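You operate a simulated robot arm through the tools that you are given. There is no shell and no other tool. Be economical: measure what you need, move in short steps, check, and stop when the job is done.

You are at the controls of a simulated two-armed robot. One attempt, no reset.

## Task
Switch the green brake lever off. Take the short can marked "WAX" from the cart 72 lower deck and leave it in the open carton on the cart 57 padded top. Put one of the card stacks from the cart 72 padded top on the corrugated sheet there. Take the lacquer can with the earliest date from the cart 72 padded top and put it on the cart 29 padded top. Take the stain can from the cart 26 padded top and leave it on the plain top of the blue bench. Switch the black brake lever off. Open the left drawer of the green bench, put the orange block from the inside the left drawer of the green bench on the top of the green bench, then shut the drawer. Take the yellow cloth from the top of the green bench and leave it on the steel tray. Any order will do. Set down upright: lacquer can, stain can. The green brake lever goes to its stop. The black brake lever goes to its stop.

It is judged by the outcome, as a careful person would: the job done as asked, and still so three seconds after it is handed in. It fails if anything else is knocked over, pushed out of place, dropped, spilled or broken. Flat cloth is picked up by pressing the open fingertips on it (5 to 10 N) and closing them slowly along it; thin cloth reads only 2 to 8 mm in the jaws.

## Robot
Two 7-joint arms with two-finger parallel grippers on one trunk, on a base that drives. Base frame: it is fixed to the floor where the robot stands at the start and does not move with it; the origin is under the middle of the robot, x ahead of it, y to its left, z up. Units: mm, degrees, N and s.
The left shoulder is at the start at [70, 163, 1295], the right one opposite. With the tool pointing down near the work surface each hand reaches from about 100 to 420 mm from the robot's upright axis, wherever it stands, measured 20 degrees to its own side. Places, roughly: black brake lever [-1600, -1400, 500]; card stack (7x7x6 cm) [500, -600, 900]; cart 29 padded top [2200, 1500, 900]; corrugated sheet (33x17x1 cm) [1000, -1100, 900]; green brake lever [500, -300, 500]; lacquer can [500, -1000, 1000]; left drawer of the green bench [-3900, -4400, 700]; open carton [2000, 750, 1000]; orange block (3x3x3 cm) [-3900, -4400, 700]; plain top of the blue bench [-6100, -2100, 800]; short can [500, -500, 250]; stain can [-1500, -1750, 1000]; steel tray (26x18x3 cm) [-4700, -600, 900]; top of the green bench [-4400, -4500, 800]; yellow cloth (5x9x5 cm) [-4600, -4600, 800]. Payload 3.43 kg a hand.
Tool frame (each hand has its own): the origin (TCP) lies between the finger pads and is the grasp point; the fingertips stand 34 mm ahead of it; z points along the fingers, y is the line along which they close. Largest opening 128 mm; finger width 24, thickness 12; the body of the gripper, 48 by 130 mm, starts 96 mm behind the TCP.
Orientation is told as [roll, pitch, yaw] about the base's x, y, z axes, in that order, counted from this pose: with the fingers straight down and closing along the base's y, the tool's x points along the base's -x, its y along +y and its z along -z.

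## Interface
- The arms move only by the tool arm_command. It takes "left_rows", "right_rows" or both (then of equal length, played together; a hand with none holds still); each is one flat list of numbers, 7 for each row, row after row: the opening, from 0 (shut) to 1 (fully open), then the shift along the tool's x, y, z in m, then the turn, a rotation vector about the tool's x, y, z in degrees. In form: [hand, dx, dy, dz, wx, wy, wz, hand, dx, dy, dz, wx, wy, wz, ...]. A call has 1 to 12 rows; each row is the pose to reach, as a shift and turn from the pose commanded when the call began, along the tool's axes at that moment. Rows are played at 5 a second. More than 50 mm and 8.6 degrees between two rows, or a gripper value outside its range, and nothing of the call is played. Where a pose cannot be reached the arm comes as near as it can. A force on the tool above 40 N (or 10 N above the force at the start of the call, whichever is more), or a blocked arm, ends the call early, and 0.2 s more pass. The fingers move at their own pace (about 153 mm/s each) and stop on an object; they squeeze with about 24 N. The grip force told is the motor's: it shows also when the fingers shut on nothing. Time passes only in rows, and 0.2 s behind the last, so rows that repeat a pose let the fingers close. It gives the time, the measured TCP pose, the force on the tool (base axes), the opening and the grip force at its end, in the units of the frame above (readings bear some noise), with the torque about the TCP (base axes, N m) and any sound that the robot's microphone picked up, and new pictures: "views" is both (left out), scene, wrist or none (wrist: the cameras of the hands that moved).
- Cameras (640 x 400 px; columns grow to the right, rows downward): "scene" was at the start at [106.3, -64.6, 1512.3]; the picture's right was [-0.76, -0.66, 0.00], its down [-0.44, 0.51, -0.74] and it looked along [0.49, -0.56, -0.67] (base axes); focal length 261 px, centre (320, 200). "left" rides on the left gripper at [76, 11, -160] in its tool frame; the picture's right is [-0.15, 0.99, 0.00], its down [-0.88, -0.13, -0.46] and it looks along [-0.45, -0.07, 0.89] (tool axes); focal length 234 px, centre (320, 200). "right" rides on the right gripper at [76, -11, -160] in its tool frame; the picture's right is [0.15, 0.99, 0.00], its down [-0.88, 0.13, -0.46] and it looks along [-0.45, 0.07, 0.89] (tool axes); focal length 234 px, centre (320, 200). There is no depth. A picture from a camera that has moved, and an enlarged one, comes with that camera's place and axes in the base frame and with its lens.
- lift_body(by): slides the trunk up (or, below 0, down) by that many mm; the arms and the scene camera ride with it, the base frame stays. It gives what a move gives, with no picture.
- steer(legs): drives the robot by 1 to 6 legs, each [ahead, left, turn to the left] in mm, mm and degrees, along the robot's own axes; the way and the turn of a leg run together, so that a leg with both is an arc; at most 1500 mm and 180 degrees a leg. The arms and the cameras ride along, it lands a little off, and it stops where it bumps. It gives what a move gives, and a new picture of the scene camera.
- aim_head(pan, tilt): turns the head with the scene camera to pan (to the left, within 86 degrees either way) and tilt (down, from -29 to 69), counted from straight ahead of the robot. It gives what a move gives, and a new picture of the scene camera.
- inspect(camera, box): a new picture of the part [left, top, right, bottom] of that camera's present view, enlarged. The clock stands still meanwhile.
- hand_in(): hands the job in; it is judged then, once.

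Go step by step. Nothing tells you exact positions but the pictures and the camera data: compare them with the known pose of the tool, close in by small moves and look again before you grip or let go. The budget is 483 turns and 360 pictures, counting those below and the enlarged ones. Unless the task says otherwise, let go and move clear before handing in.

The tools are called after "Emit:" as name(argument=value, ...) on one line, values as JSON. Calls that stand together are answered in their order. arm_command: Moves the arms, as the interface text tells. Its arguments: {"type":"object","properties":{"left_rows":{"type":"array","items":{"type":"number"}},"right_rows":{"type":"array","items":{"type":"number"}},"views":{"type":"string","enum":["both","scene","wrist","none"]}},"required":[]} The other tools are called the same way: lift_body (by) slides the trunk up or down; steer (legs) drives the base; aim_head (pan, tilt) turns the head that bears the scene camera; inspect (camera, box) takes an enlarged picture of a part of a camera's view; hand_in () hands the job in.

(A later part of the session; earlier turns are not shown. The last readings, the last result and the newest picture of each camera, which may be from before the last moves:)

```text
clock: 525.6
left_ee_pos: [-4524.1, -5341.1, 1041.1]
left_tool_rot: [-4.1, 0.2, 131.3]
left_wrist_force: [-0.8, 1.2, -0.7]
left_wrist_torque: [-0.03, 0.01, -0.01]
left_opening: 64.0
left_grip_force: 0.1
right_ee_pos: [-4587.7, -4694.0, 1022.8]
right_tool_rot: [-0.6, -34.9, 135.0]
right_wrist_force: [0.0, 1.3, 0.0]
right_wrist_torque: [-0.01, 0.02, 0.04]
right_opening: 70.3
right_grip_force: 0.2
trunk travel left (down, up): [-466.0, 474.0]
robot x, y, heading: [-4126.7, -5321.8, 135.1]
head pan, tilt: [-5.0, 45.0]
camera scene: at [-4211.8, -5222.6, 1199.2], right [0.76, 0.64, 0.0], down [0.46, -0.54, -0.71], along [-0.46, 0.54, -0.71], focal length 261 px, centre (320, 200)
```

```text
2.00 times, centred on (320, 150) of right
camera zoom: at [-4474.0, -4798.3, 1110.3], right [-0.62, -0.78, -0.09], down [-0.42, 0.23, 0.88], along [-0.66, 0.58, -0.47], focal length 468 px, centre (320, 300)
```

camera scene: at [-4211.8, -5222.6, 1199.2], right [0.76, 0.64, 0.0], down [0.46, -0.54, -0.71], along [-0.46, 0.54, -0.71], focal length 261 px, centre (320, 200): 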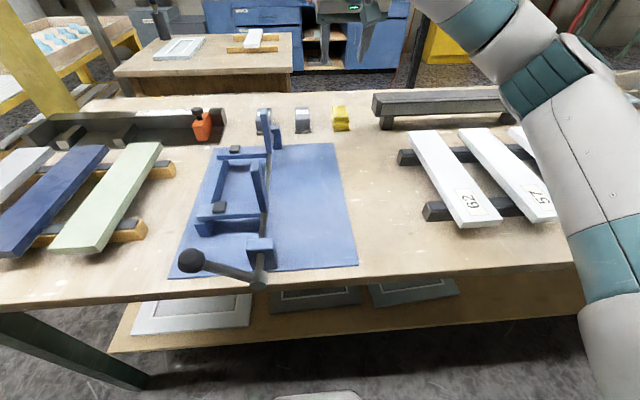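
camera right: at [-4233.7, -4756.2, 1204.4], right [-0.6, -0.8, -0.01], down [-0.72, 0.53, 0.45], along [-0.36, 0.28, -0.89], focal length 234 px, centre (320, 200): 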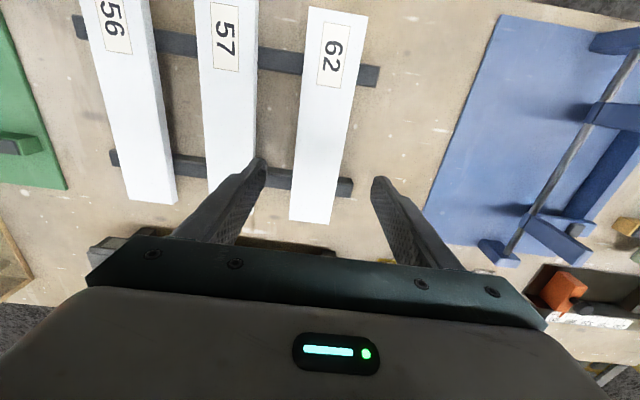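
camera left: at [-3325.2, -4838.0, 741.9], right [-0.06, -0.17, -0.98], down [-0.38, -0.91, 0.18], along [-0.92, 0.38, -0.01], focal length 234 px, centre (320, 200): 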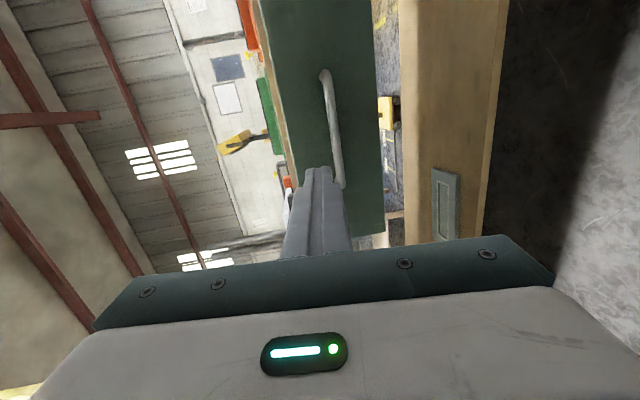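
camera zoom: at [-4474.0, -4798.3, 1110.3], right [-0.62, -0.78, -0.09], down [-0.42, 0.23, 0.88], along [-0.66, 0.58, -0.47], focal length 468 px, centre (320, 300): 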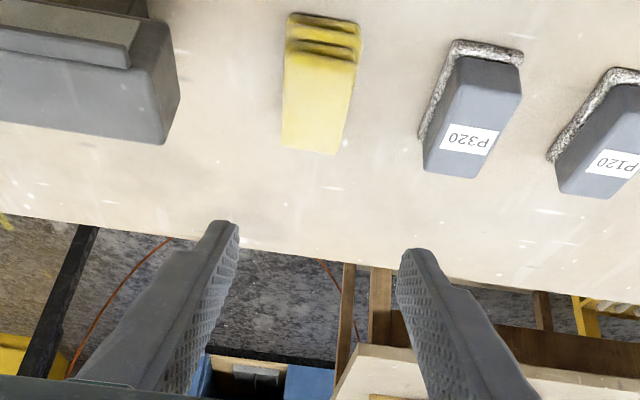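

The cloth centre is near (-4623,-4645). I'll reach forward 44 mm, shift 9 mm right, and lower the trunk.

Emit:
arm_command(right_rows=[0.55, -0.018, -0.005, 0.0126, 0, 0, 0, 0.55, -0.036, -0.009, 0.0252, 0, 0, 0, 0.55, -0.036, -0.009, 0.0252, 0, 0, 0], views="none")

Emit:
lift_body(by=-100)

Emit:
inspect(camera="right", box=[160, 50, 480, 250])

Emit:
inspect(camera="scene", box=[240, 0, 640, 250])

```text
clock: 526.4
left_ee_pos: [-4522.7, -5342.5, 1041.8]
left_tool_rot: [-4.1, 0.3, 131.2]
left_wrist_force: [-0.6, 0.2, 0.5]
left_wrist_torque: [-0.02, 0.01, -0.01]
left_opening: 64.0
left_grip_force: 0.1
right_ee_pos: [-4613.8, -4660.0, 1024.5]
right_tool_rot: [-0.6, -35.1, 135.1]
right_wrist_force: [0.0, -0.5, 0.8]
right_wrist_torque: [0.02, 0.03, 0.01]
right_opening: 70.5
right_grip_force: 0.0
trunk travel left (down, up): [-466.0, 474.0]
robot x, y, heading: [-4124.4, -5323.6, 135.3]
head pan, tilt: [-5.0, 45.0]
```

```text
clock: 527.7
left_ee_pos: [-4523.9, -5341.3, 940.4]
left_tool_rot: [-4.1, 0.3, 131.3]
left_wrist_force: [1.1, 0.3, 0.0]
left_wrist_torque: [-0.02, 0.02, 0.03]
left_opening: 63.9
left_grip_force: 0.0
right_ee_pos: [-4614.1, -4659.4, 923.9]
right_tool_rot: [-0.6, -35.0, 135.1]
right_wrist_force: [-1.0, -1.3, -0.5]
right_wrist_torque: [-0.01, -0.02, -0.01]
right_opening: 70.4
right_grip_force: 0.0
trunk travel left (down, up): [-366.0, 574.0]
robot x, y, heading: [-4121.4, -5318.8, 135.2]
head pan, tilt: [-5.0, 45.0]
```

```text
2.00 times, centred on (320, 150) of right
camera zoom: at [-4499.1, -4762.8, 1011.2], right [-0.62, -0.78, -0.09], down [-0.42, 0.23, 0.88], along [-0.66, 0.58, -0.47], focal length 468 px, centre (320, 300)
```

zoom: 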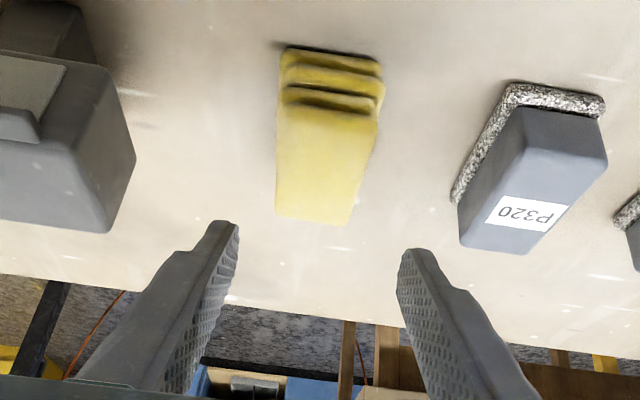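

```text
1.60 times, centred on (440, 125) of scene
camera zoom: at [-4211.0, -5223.5, 1099.4], right [0.76, 0.64, 0.0], down [0.46, -0.54, -0.71], along [-0.46, 0.54, -0.71], focal length 418 px, centre (128, 320)
```

zoom: 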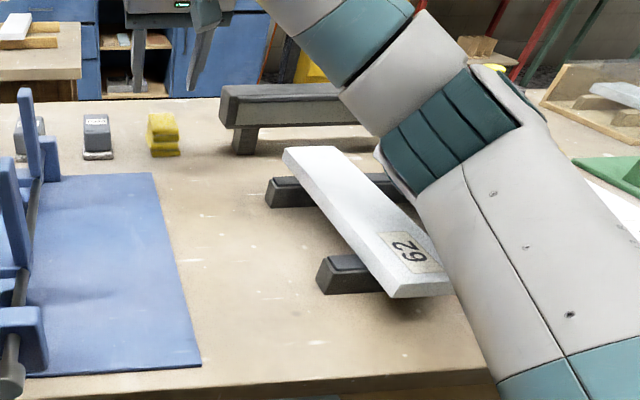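

The elbow sits just above strip 62 with little margin. I'll rise again and shift the base left 130 mm while the hand reaches right, so the elbow comes over the clear corridor.

Emit:
lift_body(by=100)

Emit:
arm_command(right_rows=[0.55, 0, -0.035, 0, 0, 0, 0, 0.55, 0, -0.07, 0, 0, 0, 0, 0.55, 0, -0.105, 0, 0, 0, 0, 0.55, 0, -0.14, 0, 0, 0, 0, 0.55, 0, -0.14, 0, 0, 0, 0], views="none")

Emit:
steer(legs=[[0, 140, 0]])

```text
clock: 529.0
left_ee_pos: [-4524.1, -5342.0, 1041.6]
left_tool_rot: [-4.1, 0.3, 131.3]
left_wrist_force: [-0.5, -0.6, -1.1]
left_wrist_torque: [-0.01, -0.05, 0.01]
left_opening: 63.9
left_grip_force: 0.1
right_ee_pos: [-4614.2, -4659.4, 1024.2]
right_tool_rot: [-0.6, -34.9, 135.2]
right_wrist_force: [0.3, -0.8, 0.0]
right_wrist_torque: [0.02, -0.02, 0.02]
right_opening: 70.5
right_grip_force: 0.0
trunk travel left (down, up): [-466.0, 474.0]
robot x, y, heading: [-4121.9, -5322.7, 135.2]
head pan, tilt: [-5.0, 45.0]
```

```text
clock: 530.2
left_ee_pos: [-4523.3, -5342.9, 1041.7]
left_tool_rot: [-4.2, 0.3, 131.3]
left_wrist_force: [0.3, 0.1, 0.6]
left_wrist_torque: [0.0, -0.02, -0.02]
left_opening: 63.8
left_grip_force: 0.0
right_ee_pos: [-4516.0, -4561.2, 1025.7]
right_tool_rot: [-0.7, -35.1, 135.2]
right_wrist_force: [0.4, 0.1, 0.1]
right_wrist_torque: [0.02, -0.01, -0.05]
right_opening: 70.4
right_grip_force: 0.1
trunk travel left (down, up): [-466.0, 474.0]
robot x, y, heading: [-4124.0, -5320.2, 135.1]
head pan, tilt: [-5.0, 45.0]
```

```text
clock: 531.6
left_ee_pos: [-4622.7, -5441.5, 1039.9]
left_tool_rot: [-4.1, 0.3, 131.3]
left_wrist_force: [-0.1, 0.2, -0.1]
left_wrist_torque: [-0.01, -0.01, -0.01]
left_opening: 63.9
left_grip_force: 0.0
right_ee_pos: [-4613.1, -4658.7, 1025.1]
right_tool_rot: [-0.7, -34.9, 135.0]
right_wrist_force: [-0.1, 0.2, 0.6]
right_wrist_torque: [0.02, -0.04, -0.02]
right_opening: 70.6
right_grip_force: 0.0
trunk travel left (down, up): [-466.0, 474.0]
robot x, y, heading: [-4221.4, -5417.8, 135.1]
head pan, tilt: [-5.0, 45.0]
camera scene: at [-4309.9, -5322.4, 1199.3], right [0.77, 0.64, 0.0], down [0.46, -0.54, -0.71], along [-0.45, 0.54, -0.71], focal length 261 px, centre (320, 200)
```

scene: 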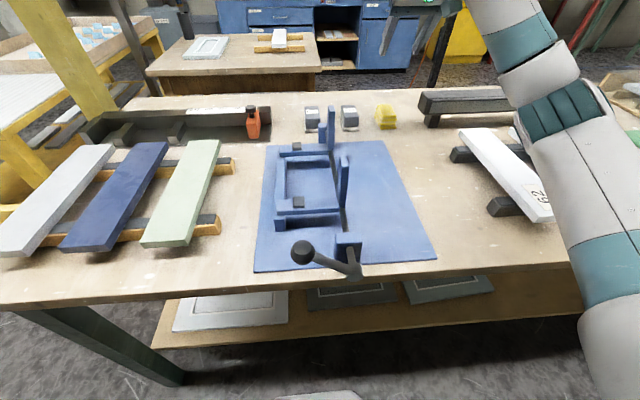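

The elbow is now over the bare corridor. I'll lower again.

Emit:
lift_body(by=-100)

Emit:
arm_command(right_rows=[0.55, 0.008, 0, 0.0115, 0, 0, 0, 0.55, 0.016, 0, 0.023, 0, 0, 0, 0.55, 0.022, 0, 0.032, 0, 0, 0, 0.55, 0.022, 0, 0.032, 0, 0, 0], views="both")

```text
clock: 532.9
left_ee_pos: [-4624.3, -5449.4, 940.5]
left_tool_rot: [-4.7, 0.1, 131.2]
left_wrist_force: [0.6, 0.0, 0.0]
left_wrist_torque: [-0.04, 0.03, 0.06]
left_opening: 64.2
left_grip_force: 0.0
right_ee_pos: [-4616.7, -4667.8, 936.9]
right_tool_rot: [-1.2, -35.5, 135.6]
right_wrist_force: [-0.4, -0.2, 0.0]
right_wrist_torque: [-0.02, 0.0, -0.03]
right_opening: 70.3
right_grip_force: 0.1
trunk travel left (down, up): [-366.0, 574.0]
robot x, y, heading: [-4218.3, -5418.9, 135.2]
head pan, tilt: [-5.0, 45.0]
```

```text
clock: 534.1
left_ee_pos: [-4621.2, -5452.2, 939.8]
left_tool_rot: [-4.6, -0.3, 131.3]
left_wrist_force: [0.0, -0.3, -0.1]
left_wrist_torque: [0.04, -0.05, 0.01]
left_opening: 63.8
left_grip_force: 0.0
right_ee_pos: [-4609.0, -4672.2, 968.2]
right_tool_rot: [-1.4, -41.1, 135.6]
right_wrist_force: [0.8, -0.2, -0.3]
right_wrist_torque: [0.01, -0.01, -0.01]
right_opening: 70.4
right_grip_force: 0.0
trunk travel left (down, up): [-366.0, 574.0]
robot x, y, heading: [-4223.2, -5418.1, 135.1]
head pan, tilt: [-5.0, 45.0]
stopped in row 4 (right hand): the arm was blocked; the commanded pose is now the measured one
camera scene: at [-4309.0, -5335.9, 1099.9], right [0.76, 0.64, 0.01], down [0.46, -0.53, -0.71], along [-0.46, 0.55, -0.7], focal length 261 px, centre (320, 200)
camera right: at [-4488.9, -4781.8, 1038.6], right [-0.62, -0.77, -0.11], down [-0.36, 0.16, 0.92], along [-0.69, 0.61, -0.38], focal length 234 px, centre (320, 200)
```

scene: 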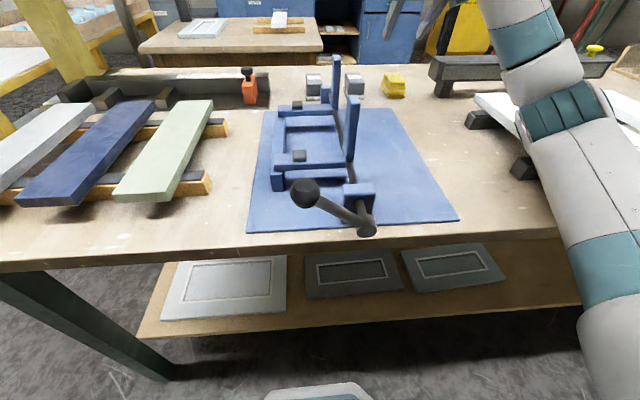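
right: 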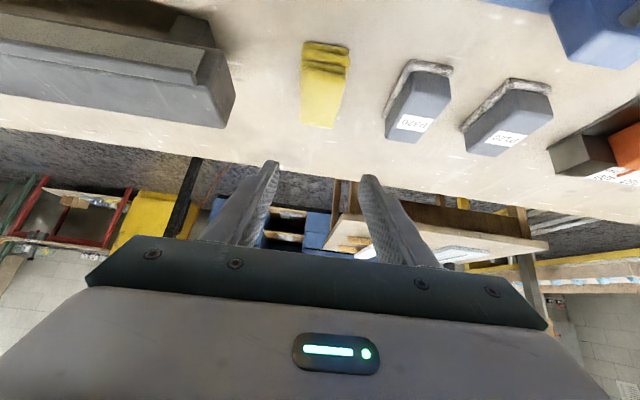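

Blocked again: the elbow is touching near the strips. I'll raise the trunk at once and check.

Emit:
lift_body(by=150)

Emit:
aim_head(pan=-15, tilt=45)

```text
clock: 535.9
left_ee_pos: [-4621.1, -5440.0, 1090.2]
left_tool_rot: [-4.1, 0.3, 131.2]
left_wrist_force: [0.9, -0.1, -0.5]
left_wrist_torque: [-0.01, -0.01, -0.01]
left_opening: 64.1
left_grip_force: 0.1
right_ee_pos: [-4608.9, -4656.6, 1093.8]
right_tool_rot: [-0.6, -39.5, 135.0]
right_wrist_force: [-1.0, 0.6, 0.5]
right_wrist_torque: [0.0, 0.0, 0.0]
right_opening: 70.7
right_grip_force: 0.1
trunk travel left (down, up): [-516.0, 424.0]
robot x, y, heading: [-4222.9, -5418.9, 135.3]
head pan, tilt: [-5.0, 45.0]
```

```text
clock: 536.6
left_ee_pos: [-4622.0, -5439.8, 1091.9]
left_tool_rot: [-4.0, 0.3, 131.2]
left_wrist_force: [-0.1, -0.6, -1.5]
left_wrist_torque: [0.0, -0.01, -0.01]
left_opening: 63.9
left_grip_force: 0.1
right_ee_pos: [-4608.3, -4656.4, 1093.7]
right_tool_rot: [-0.6, -39.4, 135.0]
right_wrist_force: [-0.2, 0.1, 0.2]
right_wrist_torque: [0.01, 0.04, -0.02]
right_opening: 70.5
right_grip_force: 0.1
trunk travel left (down, up): [-516.0, 424.0]
robot x, y, heading: [-4219.6, -5414.5, 135.4]
head pan, tilt: [-15.0, 45.0]
camera scene: at [-4297.3, -5312.5, 1249.3], right [0.87, 0.5, 0.0], down [0.35, -0.61, -0.71], along [-0.35, 0.61, -0.71], focal length 261 px, centre (320, 200)
```

scene: 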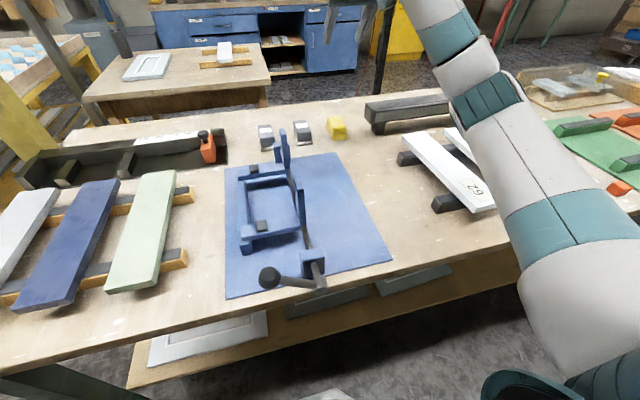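

I'll shift the base further left and slightly forward so the elbow stays over the empty part of the mat and corridor, keeping the hand over the cloth.

Emit:
arm_command(right_rows=[0.55, 0.008, -0.03, -0.004, 0, 1.5, 0, 0.55, 0.016, -0.06, -0.008, 0, 3, 0, 0.55, 0.024, -0.09, -0.016, 0, 4.5, 0, 0.55, 0.024, -0.095, -0.016, 0, 4.5, 0], views="none")

Emit:
steer(legs=[[0, 95, 0], [35, 0, 0]])

Emit:
inspect(camera="right", box=[0, 0, 640, 400])

```text
clock: 537.6
left_ee_pos: [-4620.9, -5439.0, 1090.6]
left_tool_rot: [-4.2, 0.3, 131.1]
left_wrist_force: [-1.0, -0.5, 0.6]
left_wrist_torque: [-0.01, -0.03, 0.03]
left_opening: 64.5
left_grip_force: 0.0
right_ee_pos: [-4520.5, -4609.8, 1091.7]
right_tool_rot: [-0.5, -34.9, 134.9]
right_wrist_force: [-0.4, 1.0, 0.2]
right_wrist_torque: [0.02, 0.02, -0.02]
right_opening: 70.4
right_grip_force: 0.1
trunk travel left (down, up): [-516.0, 424.0]
robot x, y, heading: [-4223.8, -5415.5, 135.4]
head pan, tilt: [-15.0, 45.0]
```

```text
clock: 539.1
left_ee_pos: [-4712.1, -5480.7, 1090.5]
left_tool_rot: [-4.1, 0.2, 131.1]
left_wrist_force: [-0.6, 0.1, 0.7]
left_wrist_torque: [0.0, 0.01, 0.02]
left_opening: 63.9
left_grip_force: 0.0
right_ee_pos: [-4610.7, -4652.6, 1092.7]
right_tool_rot: [-0.6, -34.9, 134.9]
right_wrist_force: [-0.1, -0.6, 0.0]
right_wrist_torque: [0.01, 0.0, -0.01]
right_opening: 70.3
right_grip_force: 0.2
trunk travel left (down, up): [-516.0, 424.0]
robot x, y, heading: [-4315.7, -5457.4, 135.0]
head pan, tilt: [-15.0, 45.0]
camera scene: at [-4388.3, -5354.1, 1249.3], right [0.87, 0.5, 0.0], down [0.35, -0.61, -0.71], along [-0.35, 0.61, -0.71], focal length 261 px, centre (320, 200)
```

scene: 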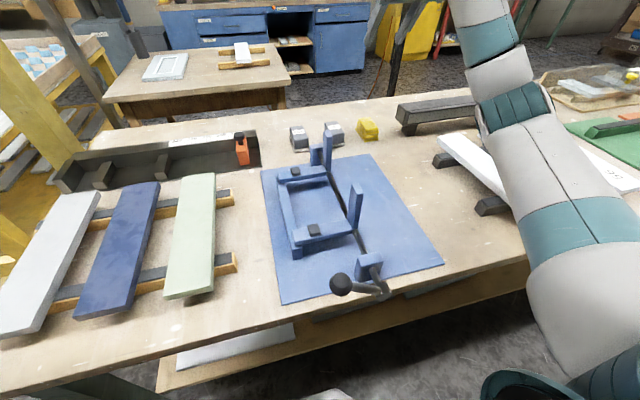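

```text
1.00 times, centred on (320, 200) of right (not enlarged: the box is as wide or as high as the picture)
camera zoom: at [-4496.0, -4755.7, 1179.6], right [-0.62, -0.78, -0.09], down [-0.42, 0.23, 0.88], along [-0.66, 0.58, -0.47], focal length 234 px, centre (320, 200)
```

zoom: 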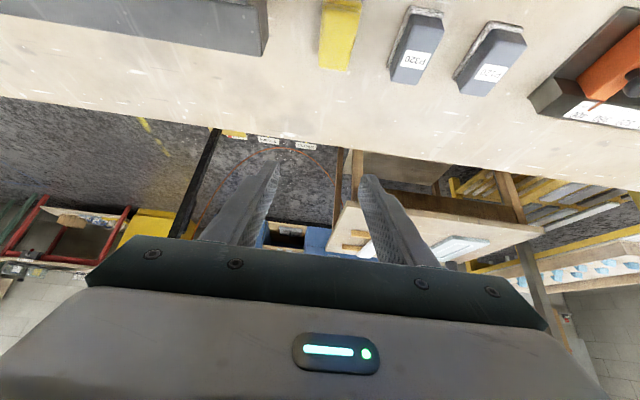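

To keep the elbow higher I'll raise the trunk and reach down with the arm instead, in stages.

Emit:
lift_body(by=200)

Emit:
arm_command(right_rows=[0.55, 0.0172, 0, 0.0246, 0, 0, 0, 0.55, 0.0344, 0, 0.049, 0, 0, 0, 0.55, 0.0516, 0, 0.0737, 0, 0, 0, 0.55, 0.0688, 0, 0.0983, 0, 0, 0, 0.55, 0.086, 0, 0.1229, 0, 0, 0, 0.55, 0.1032, 0, 0.1474, 0, 0, 0, 0.55, 0.1205, 0, 0.172, 0, 0, 0, 0.55, 0.1377, 0, 0.1966, 0, 0, 0, 0.55, 0.155, 0, 0.221, 0, 0, 0, 0.55, 0.172, 0, 0.2457, 0, 0, 0], views="both")

```text
clock: 541.3
left_ee_pos: [-4712.6, -5480.5, 1291.4]
left_tool_rot: [-4.1, 0.3, 131.0]
left_wrist_force: [0.1, -0.2, 0.3]
left_wrist_torque: [-0.02, 0.0, -0.02]
left_opening: 63.8
left_grip_force: 0.0
right_ee_pos: [-4611.1, -4651.9, 1292.6]
right_tool_rot: [-0.6, -34.9, 134.8]
right_wrist_force: [-0.1, -0.2, -0.2]
right_wrist_torque: [-0.01, 0.0, 0.01]
right_opening: 70.6
right_grip_force: 0.1
trunk travel left (down, up): [-716.0, 224.0]
robot x, y, heading: [-4312.2, -5459.7, 135.0]
head pan, tilt: [-15.0, 45.0]
```

```text
clock: 543.5
left_ee_pos: [-4712.0, -5479.5, 1291.3]
left_tool_rot: [-4.2, 0.4, 131.1]
left_wrist_force: [-0.1, 0.6, 0.7]
left_wrist_torque: [-0.04, 0.02, -0.01]
left_opening: 64.0
left_grip_force: 0.1
right_ee_pos: [-4608.3, -4649.0, 991.1]
right_tool_rot: [-0.5, -35.1, 134.8]
right_wrist_force: [-0.3, -0.2, 1.2]
right_wrist_torque: [-0.01, 0.01, -0.01]
right_opening: 70.1
right_grip_force: 0.0
trunk travel left (down, up): [-716.0, 224.0]
robot x, y, heading: [-4317.5, -5459.8, 134.9]
head pan, tilt: [-15.0, 45.0]
camera scene: at [-4388.1, -5353.9, 1449.3], right [0.87, 0.5, 0.0], down [0.35, -0.61, -0.71], along [-0.35, 0.61, -0.71], focal length 261 px, centre (320, 200)
camera right: at [-4494.3, -4754.5, 1079.1], right [-0.62, -0.78, -0.09], down [-0.42, 0.23, 0.88], along [-0.66, 0.58, -0.47], focal length 234 px, centre (320, 200)
```

scene: 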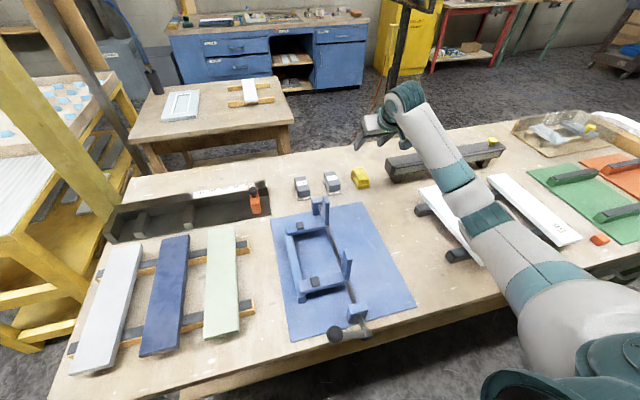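
right: 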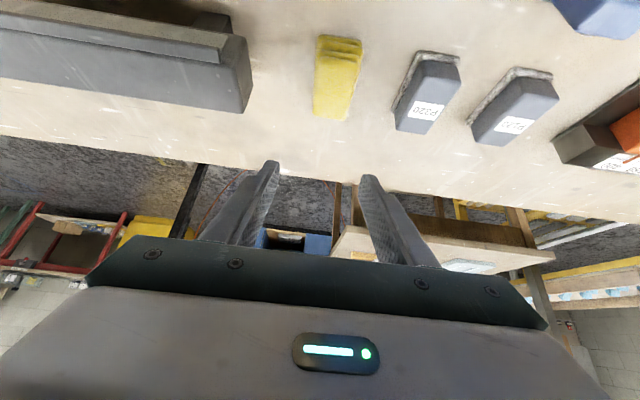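

The elbow is now well above everything. I'll trim 8 mm left and descend most of the way.

Emit:
arm_command(right_rows=[0.55, 0.017, 0.003, 0.023, 0, 0, 0, 0.55, 0.033, 0.006, 0.045, 0, 0, 0, 0.55, 0.048, 0.008, 0.065, 0, 0, 0, 0.55, 0.06, 0.008, 0.082, 0, 0, 0, 0.55, 0.06, 0.008, 0.082, 0, 0, 0], views="both")

```text
clock: 544.7
left_ee_pos: [-4711.9, -5480.5, 1292.5]
left_tool_rot: [-4.1, 0.2, 131.1]
left_wrist_force: [-0.6, -0.6, 0.8]
left_wrist_torque: [-0.05, 0.0, 0.03]
left_opening: 63.8
left_grip_force: 0.1
right_ee_pos: [-4613.0, -4657.4, 890.4]
right_tool_rot: [-0.6, -35.0, 134.8]
right_wrist_force: [-1.0, 0.1, 0.3]
right_wrist_torque: [0.01, 0.0, 0.0]
right_opening: 70.5
right_grip_force: 0.0
trunk travel left (down, up): [-716.0, 224.0]
robot x, y, heading: [-4311.3, -5458.9, 135.0]
head pan, tilt: [-15.0, 45.0]
camera scene: at [-4388.0, -5354.6, 1449.3], right [0.87, 0.5, 0.0], down [0.35, -0.61, -0.71], along [-0.35, 0.61, -0.71], focal length 261 px, centre (320, 200)
camera right: at [-4498.5, -4761.7, 977.9], right [-0.62, -0.78, -0.09], down [-0.42, 0.23, 0.88], along [-0.66, 0.58, -0.47], focal length 234 px, centre (320, 200)
```

scene: 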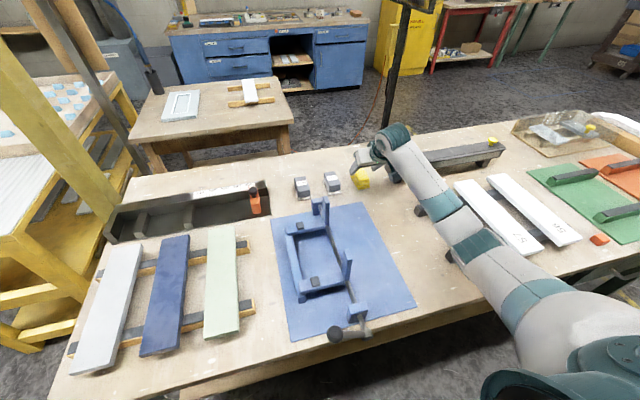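
right: 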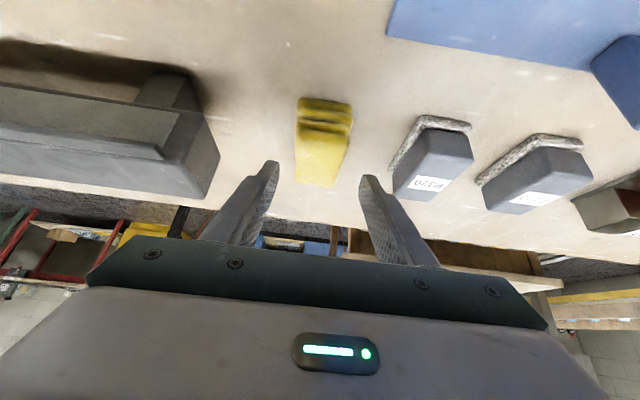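

Clear so far. I'll go down the final 47 mm around the cloth.

Emit:
arm_command(right_rows=[0.55, 0.009, 0, 0.013, 0, 0, 0, 0.55, 0.018, 0, 0.0255, 0, 0, 0, 0.55, 0.027, 0, 0.0385, 0, 0, 0, 0.55, 0.027, 0, 0.0385, 0, 0, 0], views="both")

```text
clock: 545.7
left_ee_pos: [-4712.3, -5481.1, 1290.4]
left_tool_rot: [-4.1, 0.3, 131.1]
left_wrist_force: [0.1, -0.8, -0.3]
left_wrist_torque: [0.03, -0.03, -0.01]
left_opening: 64.1
left_grip_force: 0.1
right_ee_pos: [-4611.9, -4657.8, 842.6]
right_tool_rot: [-0.5, -35.0, 134.8]
right_wrist_force: [0.1, -0.7, -0.9]
right_wrist_torque: [0.04, 0.03, 0.03]
right_opening: 70.4
right_grip_force: 0.1
trunk travel left (down, up): [-716.0, 224.0]
robot x, y, heading: [-4311.7, -5456.3, 135.1]
head pan, tilt: [-15.0, 45.0]
camera scene: at [-4388.0, -5354.5, 1449.3], right [0.87, 0.5, 0.0], down [0.35, -0.61, -0.71], along [-0.35, 0.61, -0.71], focal length 261 px, centre (320, 200)
camera right: at [-4497.3, -4761.7, 930.1], right [-0.62, -0.78, -0.09], down [-0.42, 0.23, 0.88], along [-0.66, 0.58, -0.47], focal length 234 px, centre (320, 200)
```

scene: 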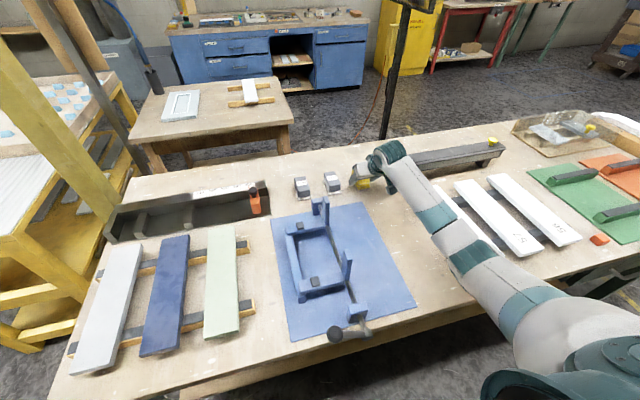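
right: 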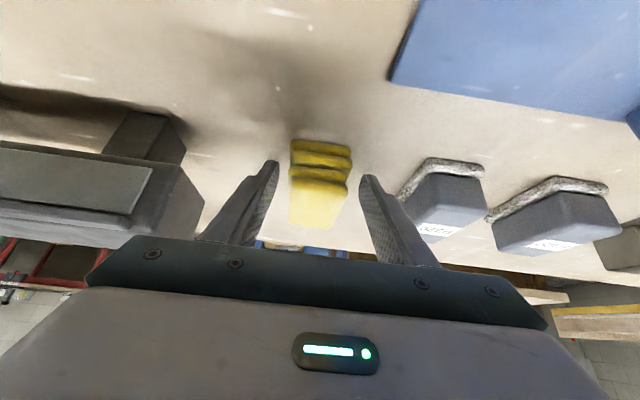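

The cloth is between the fingers. I'll go 5 mm lower and close gently.

Emit:
arm_command(right_rows=[0.55, 0.003, 0, 0.004, 0, 0, 0, 0.45, 0.003, 0, 0.004, 0, 0, 0, 0.35, 0.003, 0, 0.004, 0, 0, 0, 0.25, 0.003, 0, 0.004, 0, 0, 0, 0.15, 0.003, 0, 0.004, 0, 0, 0, 0.05, 0.003, 0, 0.004, 0, 0, 0, 0.0, 0.003, 0, 0.004, 0, 0, 0, 0.0, 0.003, 0, 0.004, 0, 0, 0], views="wrist")

```text
clock: 547.5
left_ee_pos: [-4712.4, -5481.2, 1291.7]
left_tool_rot: [-4.1, 0.4, 131.1]
left_wrist_force: [0.2, 0.0, -0.1]
left_wrist_torque: [-0.01, 0.01, 0.03]
left_opening: 63.8
left_grip_force: 0.0
right_ee_pos: [-4611.2, -4658.1, 838.6]
right_tool_rot: [-0.6, -34.9, 134.8]
right_wrist_force: [-0.2, -0.3, 0.6]
right_wrist_torque: [-0.02, 0.02, -0.02]
right_opening: 49.3
right_grip_force: 23.8
trunk travel left (down, up): [-716.0, 224.0]
robot x, y, heading: [-4314.0, -5460.6, 135.1]
head pan, tilt: [-15.0, 45.0]
camera right: at [-4496.9, -4761.5, 925.8], right [-0.62, -0.78, -0.09], down [-0.42, 0.23, 0.88], along [-0.66, 0.58, -0.47], focal length 234 px, centre (320, 200)
```

right: 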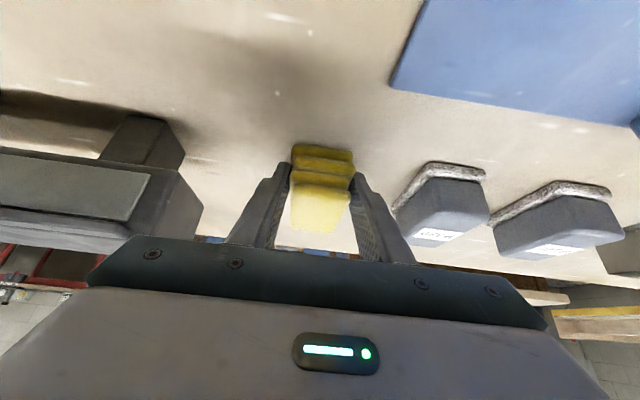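

The cloth is gripped (49 mm). I'll lift it straight up.

Emit:
arm_command(right_rows=[0.0, -0.012, 0, -0.017, 0, 0, 0, 0.0, -0.03, 0, -0.043, 0, 0, 0, 0.0, -0.05, 0, -0.07, 0, 0, 0, 0.0, -0.07, 0, -0.1, 0, 0, 0, 0.0, -0.09, 0, -0.13, 0, 0, 0, 0.0, -0.115, 0, -0.164, 0, 0, 0, 0.0, -0.14, 0, -0.2, 0, 0, 0], views="scene")

```text
clock: 549.1
left_ee_pos: [-4713.6, -5480.7, 1290.3]
left_tool_rot: [-4.0, 0.2, 131.1]
left_wrist_force: [0.1, 0.5, -0.8]
left_wrist_torque: [0.04, 0.03, 0.0]
left_opening: 64.1
left_grip_force: 0.1
right_ee_pos: [-4613.5, -4657.1, 1081.4]
right_tool_rot: [-0.7, -34.8, 134.8]
right_wrist_force: [-0.3, 0.2, -0.9]
right_wrist_torque: [0.03, 0.0, -0.02]
right_opening: 49.2
right_grip_force: 24.3
trunk travel left (down, up): [-716.0, 224.0]
robot x, y, heading: [-4312.4, -5461.2, 135.0]
head pan, tilt: [-15.0, 45.0]
camera scene: at [-4388.1, -5355.1, 1449.2], right [0.87, 0.5, 0.0], down [0.35, -0.61, -0.71], along [-0.35, 0.61, -0.71], focal length 261 px, centre (320, 200)
```

scene: 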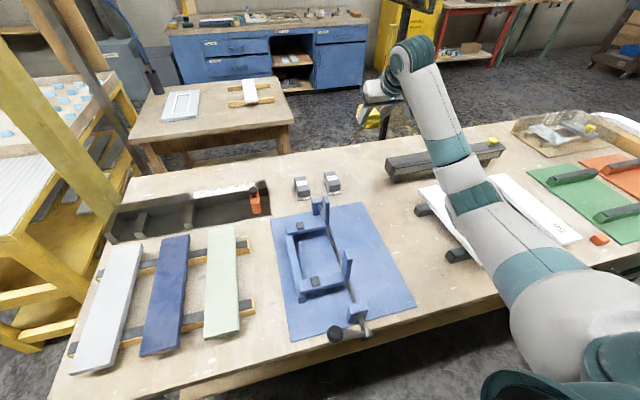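

I have the cloth. I'll back off and check that the strips are in order.

Emit:
steer(legs=[[-300, 0, 0], [0, -500, 0]])

Emit:
inspect(camera="scene", box=[160, 40, 480, 220])

```text
clock: 553.7
left_ee_pos: [-4146.9, -5341.1, 1290.4]
left_tool_rot: [-4.2, 0.4, 131.0]
left_wrist_force: [-0.5, -0.5, 0.6]
left_wrist_torque: [0.06, -0.01, 0.0]
left_opening: 63.8
left_grip_force: 0.0
right_ee_pos: [-4045.0, -4518.8, 1083.0]
right_tool_rot: [-0.6, -35.0, 134.8]
right_wrist_force: [0.4, -0.4, -1.2]
right_wrist_torque: [-0.04, -0.04, -0.05]
right_opening: 49.0
right_grip_force: 23.7
trunk travel left (down, up): [-716.0, 224.0]
robot x, y, heading: [-3747.6, -5321.4, 135.0]
head pan, tilt: [-15.0, 45.0]
camera scene: at [-3820.9, -5216.0, 1449.3], right [0.87, 0.5, 0.0], down [0.35, -0.61, -0.71], along [-0.35, 0.61, -0.71], focal length 261 px, centre (320, 200)
```

scene: 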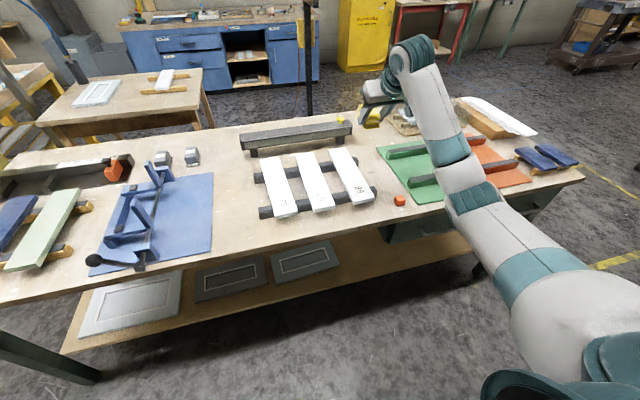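

```text
2.00 times, centred on (320, 130) of scene
camera zoom: at [-3820.9, -5216.0, 1449.3], right [0.87, 0.5, 0.0], down [0.35, -0.61, -0.71], along [-0.35, 0.61, -0.71], focal length 522 px, centre (320, 340)
```

zoom: 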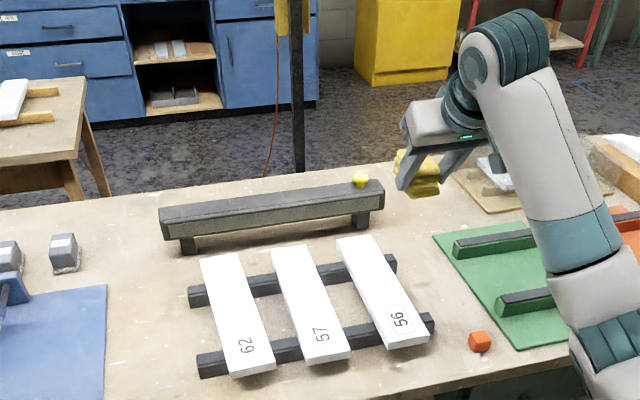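

All strips are in order. Now I'll drive out past the bench end toward the steel tray.

Emit:
steer(legs=[[0, -1470, 0]])

Emit:
steer(legs=[[1500, 0, 0], [1300, 0, 0]])

```text
clock: 560.9
left_ee_pos: [-3113.6, -4316.4, 1290.0]
left_tool_rot: [-4.2, 0.3, 130.8]
left_wrist_force: [-0.8, 0.2, 0.3]
left_wrist_torque: [0.04, 0.01, -0.03]
left_opening: 64.2
left_grip_force: 0.0
right_ee_pos: [-3009.2, -3492.3, 1082.3]
right_tool_rot: [-0.6, -35.0, 134.6]
right_wrist_force: [-0.3, -0.4, -1.1]
right_wrist_torque: [-0.02, -0.03, -0.03]
right_opening: 49.4
right_grip_force: 24.0
trunk travel left (down, up): [-716.0, 224.0]
robot x, y, heading: [-2709.5, -4296.6, 134.6]
head pan, tilt: [-15.0, 45.0]
camera scene: at [-2788.1, -4191.7, 1449.3], right [0.87, 0.5, 0.0], down [0.35, -0.61, -0.71], along [-0.35, 0.61, -0.71], focal length 261 px, centre (320, 200)
```

scene: 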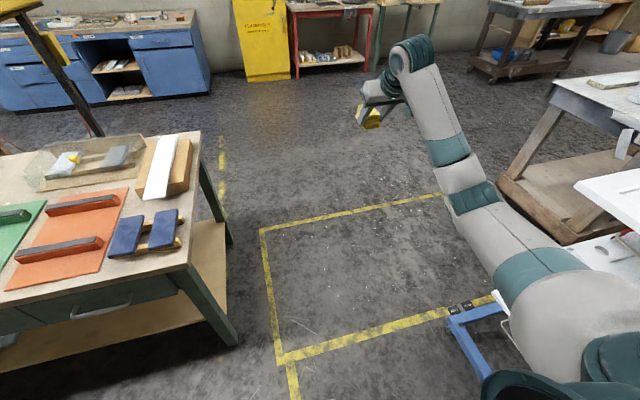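

```text
clock: 574.5
left_ee_pos: [-5062.3, -2298.1, 1291.1]
left_tool_rot: [-4.1, 0.4, 129.9]
left_wrist_force: [0.0, 0.8, -0.7]
left_wrist_torque: [0.0, 0.0, 0.01]
left_opening: 64.2
left_grip_force: 0.0
right_ee_pos: [-4944.4, -1478.1, 1082.0]
right_tool_rot: [-0.6, -34.9, 133.6]
right_wrist_force: [0.1, 0.0, -0.8]
right_wrist_torque: [-0.04, -0.06, -0.05]
right_opening: 49.3
right_grip_force: 23.7
trunk travel left (down, up): [-716.0, 224.0]
robot x, y, heading: [-4660.7, -2283.2, 133.6]
head pan, tilt: [-15.0, 45.0]
camera scene: at [-4734.8, -2179.3, 1449.3], right [0.88, 0.48, 0.0], down [0.34, -0.62, -0.71], along [-0.34, 0.62, -0.71], focal length 261 px, centre (320, 200)
```

scene: 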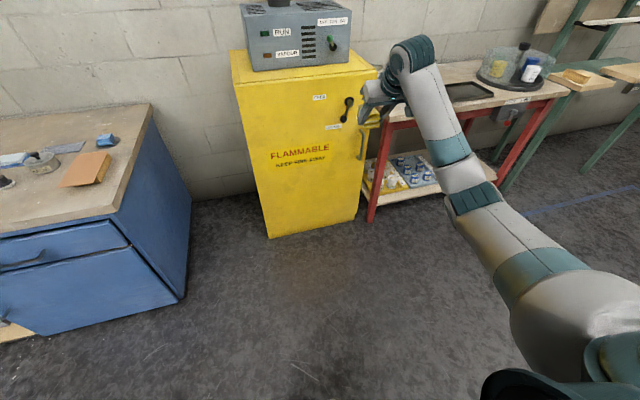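

The dark steel tray on the red bench is near (-4724,-587). I'll slide right to line up.

Emit:
steer(legs=[[150, -790, 1.4]])

Emit:
inspect(camera="right", box=[0, 0, 640, 400])

```text
clock: 578.8
left_ee_pos: [-4605.0, -1651.2, 1291.9]
left_tool_rot: [-4.0, 0.3, 131.1]
left_wrist_force: [0.3, -0.3, 0.0]
left_wrist_torque: [-0.03, 0.05, 0.01]
left_opening: 64.1
left_grip_force: 0.0
right_ee_pos: [-4506.4, -829.6, 1081.9]
right_tool_rot: [-0.6, -34.9, 134.9]
right_wrist_force: [-0.4, 0.8, -0.4]
right_wrist_torque: [0.0, -0.03, 0.04]
right_opening: 49.2
right_grip_force: 24.0
trunk travel left (down, up): [-716.0, 224.0]
robot x, y, heading: [-4206.8, -1629.8, 135.4]
head pan, tilt: [-15.0, 45.0]
camera scene: at [-4280.9, -1525.5, 1449.3], right [0.87, 0.5, 0.0], down [0.35, -0.61, -0.71], along [-0.35, 0.61, -0.71], focal length 261 px, centre (320, 200)
```

scene: 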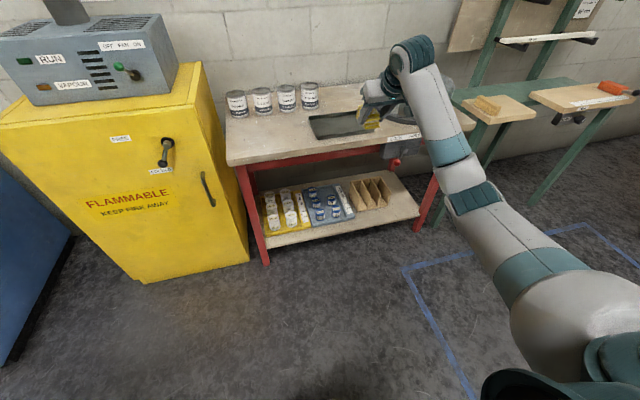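

```text
1.00 times, centred on (320, 200) of right (not enlarged: the box is as wide or as high as the picture)
camera zoom: at [-4392.4, -932.1, 1169.9], right [-0.62, -0.78, -0.09], down [-0.42, 0.23, 0.88], along [-0.66, 0.58, -0.47], focal length 234 px, centre (320, 200)
```

zoom: 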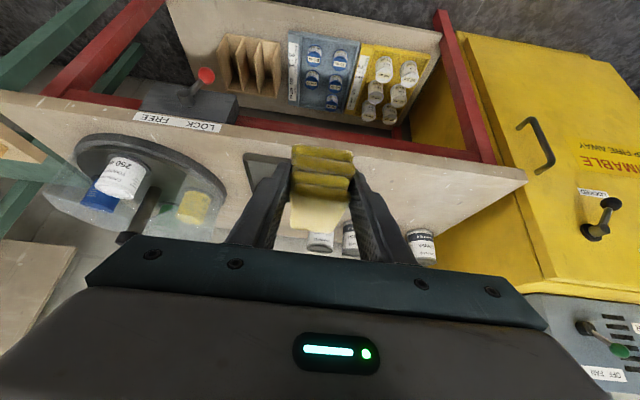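

The tray centre is near (-4680,-570). I'll drive in so the cloth is above it.

Emit:
steer(legs=[[285, -40, 0]])

Emit:
inspect(camera="right", box=[0, 0, 640, 400])

```text
clock: 580.7
left_ee_pos: [-4773.6, -1427.3, 1292.0]
left_tool_rot: [-4.0, 0.2, 131.4]
left_wrist_force: [-0.7, 0.6, 0.2]
left_wrist_torque: [0.0, -0.02, 0.01]
left_opening: 63.9
left_grip_force: 0.0
right_ee_pos: [-4677.4, -605.1, 1083.1]
right_tool_rot: [-0.7, -35.0, 135.0]
right_wrist_force: [0.3, -0.1, -1.2]
right_wrist_torque: [0.01, 0.0, -0.01]
right_opening: 49.4
right_grip_force: 23.7
trunk travel left (down, up): [-716.0, 224.0]
robot x, y, heading: [-4374.6, -1407.0, 135.3]
head pan, tilt: [-15.0, 45.0]
camera scene: at [-4449.4, -1300.5, 1449.4], right [0.86, 0.5, 0.0], down [0.36, -0.61, -0.71], along [-0.36, 0.61, -0.71], focal length 261 px, centre (320, 200)
```

scene: 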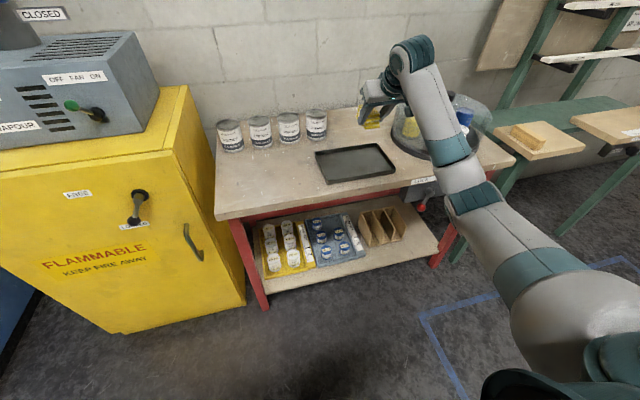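

```text
1.00 times, centred on (320, 200) of right (not enlarged: the box is as wide or as high as the picture)
camera zoom: at [-4561.8, -707.3, 1170.2], right [-0.62, -0.78, -0.09], down [-0.42, 0.23, 0.88], along [-0.66, 0.58, -0.47], focal length 234 px, centre (320, 200)
```

zoom: 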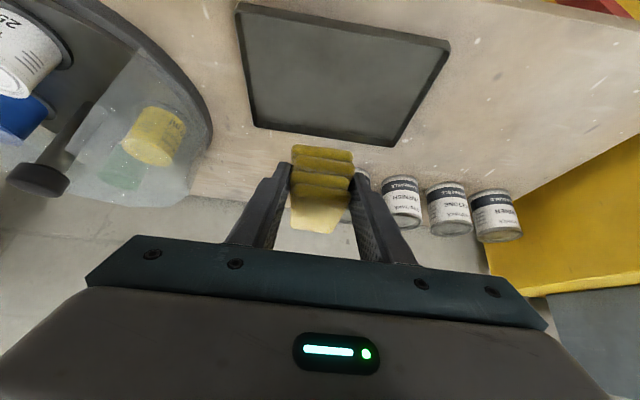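

The tray centre is about 65 mm further ahead, at z ≈ 840. I'll move 45 mm in and lower.

Emit:
steer(legs=[[47, 0, 0]])

Emit:
arm_command(right_rows=[0, 0.017, 0, 0.0246, 0, 0, 0, 0, 0.034, 0, 0.049, 0, 0, 0, 0, 0.052, 0, 0.0737, 0, 0, 0, 0, 0.066, 0, 0.094, 0, 0, 0, 0, 0.08, 0, 0.1147, 0, 0, 0, 0, 0.086, 0, 0.123, 0, 0, 0], views="both")

```text
clock: 581.6
left_ee_pos: [-4803.9, -1399.7, 1292.3]
left_tool_rot: [-4.2, 0.0, 131.4]
left_wrist_force: [-0.4, -0.6, -0.3]
left_wrist_torque: [0.07, 0.04, 0.0]
left_opening: 64.0
left_grip_force: 0.0
right_ee_pos: [-4709.2, -573.1, 1084.4]
right_tool_rot: [-0.5, -35.0, 135.0]
right_wrist_force: [-0.6, -0.9, -0.3]
right_wrist_torque: [-0.02, -0.02, 0.0]
right_opening: 49.2
right_grip_force: 24.2
trunk travel left (down, up): [-716.0, 224.0]
robot x, y, heading: [-4406.8, -1373.4, 135.2]
head pan, tilt: [-15.0, 45.0]
camera scene: at [-4479.8, -1270.6, 1449.8], right [0.86, 0.5, 0.0], down [0.35, -0.61, -0.71], along [-0.36, 0.61, -0.71], focal length 261 px, centre (320, 200)
```

scene: 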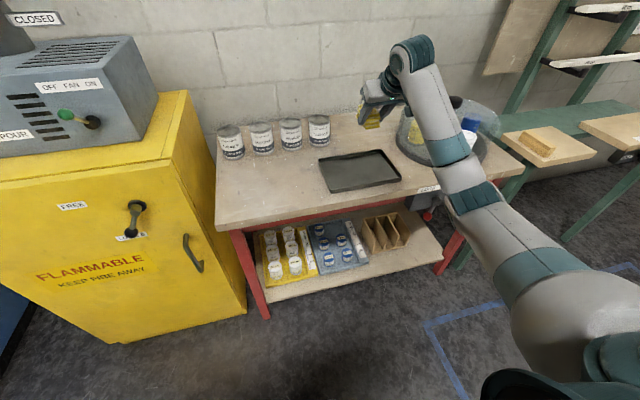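

```text
clock: 583.0
left_ee_pos: [-4805.9, -1395.1, 1291.2]
left_tool_rot: [-4.1, 0.2, 131.4]
left_wrist_force: [0.5, -0.3, -0.7]
left_wrist_torque: [-0.03, 0.0, -0.01]
left_opening: 63.9
left_grip_force: 0.2
right_ee_pos: [-4710.6, -569.0, 931.2]
right_tool_rot: [-0.6, -35.0, 135.2]
right_wrist_force: [-0.3, -0.4, -0.5]
right_wrist_torque: [-0.02, -0.02, 0.0]
right_opening: 49.5
right_grip_force: 24.1
trunk travel left (down, up): [-716.0, 224.0]
robot x, y, heading: [-4404.4, -1373.3, 135.2]
head pan, tilt: [-15.0, 45.0]
camera scene: at [-4482.3, -1267.6, 1449.3], right [0.86, 0.5, 0.0], down [0.36, -0.61, -0.71], along [-0.36, 0.61, -0.71], focal length 261 px, centre (320, 200)
camera right: at [-4595.0, -673.3, 1018.9], right [-0.62, -0.78, -0.09], down [-0.42, 0.23, 0.88], along [-0.66, 0.58, -0.47], focal length 234 px, centre (320, 200)
```

scene: 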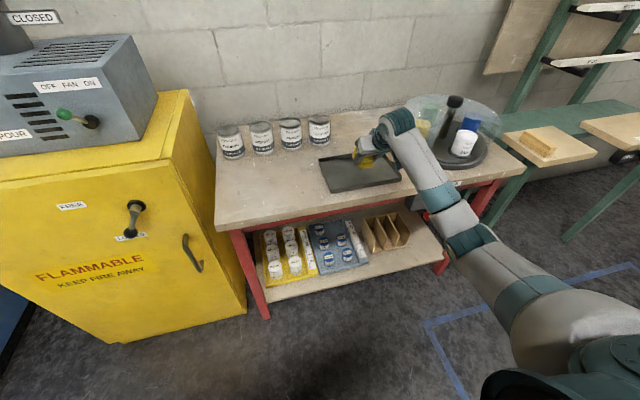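
right: 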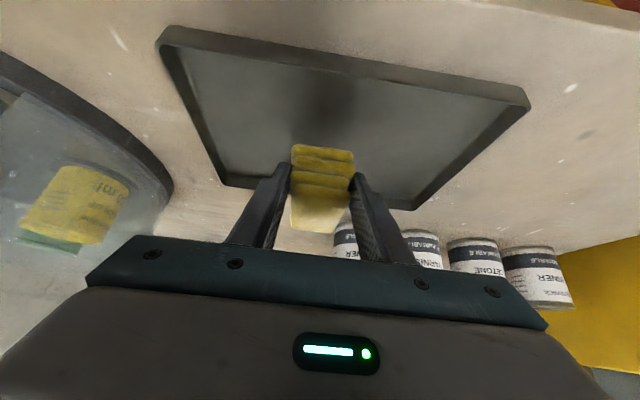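

The cloth is over the tray's middle. I'll lower slowly to contact.

Emit:
arm_command(right_rows=[0, 0.006, 0.003, 0.008, 0, 0, 0, 0, 0.011, 0.005, 0.016, 0, 0, 0, 0, 0.016, 0.005, 0.023, 0, 0, 0, 0, 0.02, 0.005, 0.0285, 0, 0, 0, 0, 0.0235, 0.005, 0.0335, 0, 0, 0, 0, 0.0265, 0.005, 0.038, 0, 0, 0, 0, 0.029, 0.005, 0.041, 0, 0, 0, 0, 0.031, 0.005, 0.044, 0, 0, 0], views="wrist")

```text
clock: 585.0
left_ee_pos: [-4806.5, -1397.2, 1291.9]
left_tool_rot: [-4.2, 0.3, 131.4]
left_wrist_force: [0.4, 1.3, 0.1]
left_wrist_torque: [-0.02, 0.0, 0.03]
left_opening: 64.1
left_grip_force: 0.1
right_ee_pos: [-4713.4, -571.1, 888.5]
right_tool_rot: [-0.4, -36.1, 134.9]
right_wrist_force: [2.9, -5.4, 17.8]
right_wrist_torque: [-0.33, 0.12, 0.13]
right_opening: 49.0
right_grip_force: 23.8
trunk travel left (down, up): [-716.0, 224.0]
robot x, y, heading: [-4405.0, -1370.4, 135.3]
head pan, tilt: [-15.0, 45.0]
stopped in row 8 (right hand): the force on the tool passed its limit at 41 N (the readings are from after the stop); the commanded pose is now the measured one
camera right: at [-4598.3, -675.7, 972.8], right [-0.62, -0.78, -0.09], down [-0.41, 0.22, 0.89], along [-0.67, 0.59, -0.45], focal length 234 px, centre (320, 200)
```

right: 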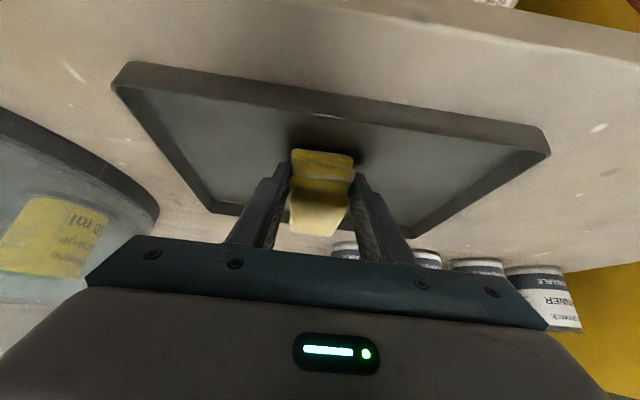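

Contact in the tray. I'll ease up 3 mm, open and rise.

Emit:
arm_command(right_rows=[0, -0.002, 0, -0.003, 0, 0, 0, 0.4, -0.002, 0, -0.003, 0, 0, 0, 0.55, -0.002, 0, -0.003, 0, 0, 0, 0.55, -0.002, 0, -0.003, 0, 0, 0, 0.55, -0.015, 0, -0.025, 0, 0, 0, 0.55, -0.035, 0, -0.055, 0, 0, 0, 0.55, -0.06, 0, -0.09, 0, 0, 0, 0.55, -0.085, 0, -0.125, 0, 0, 0], views="wrist")

```text
clock: 586.8
left_ee_pos: [-4806.3, -1395.6, 1291.6]
left_tool_rot: [-4.2, 0.1, 131.5]
left_wrist_force: [-0.2, 0.4, -0.1]
left_wrist_torque: [0.02, 0.02, 0.02]
left_opening: 64.2
left_grip_force: 0.0
right_ee_pos: [-4712.6, -574.7, 1036.0]
right_tool_rot: [-0.5, -35.7, 135.0]
right_wrist_force: [-0.2, 0.0, 0.0]
right_wrist_torque: [0.01, 0.01, -0.03]
right_opening: 70.5
right_grip_force: 0.1
trunk travel left (down, up): [-716.0, 224.0]
robot x, y, heading: [-4404.0, -1374.0, 135.0]
head pan, tilt: [-15.0, 45.0]
camera right: at [-4596.7, -678.8, 1121.8], right [-0.62, -0.78, -0.09], down [-0.41, 0.22, 0.88], along [-0.67, 0.59, -0.46], focal length 234 px, centre (320, 200)
```

right: 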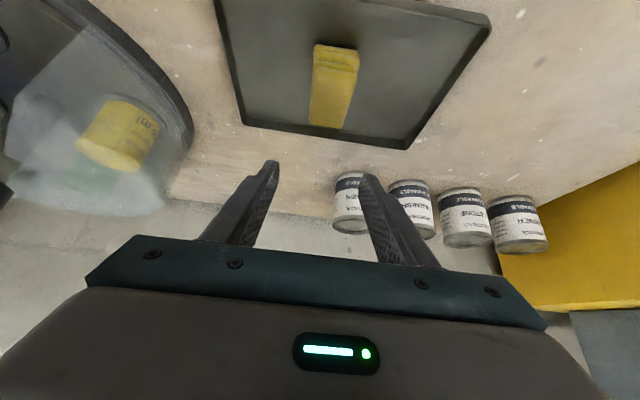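

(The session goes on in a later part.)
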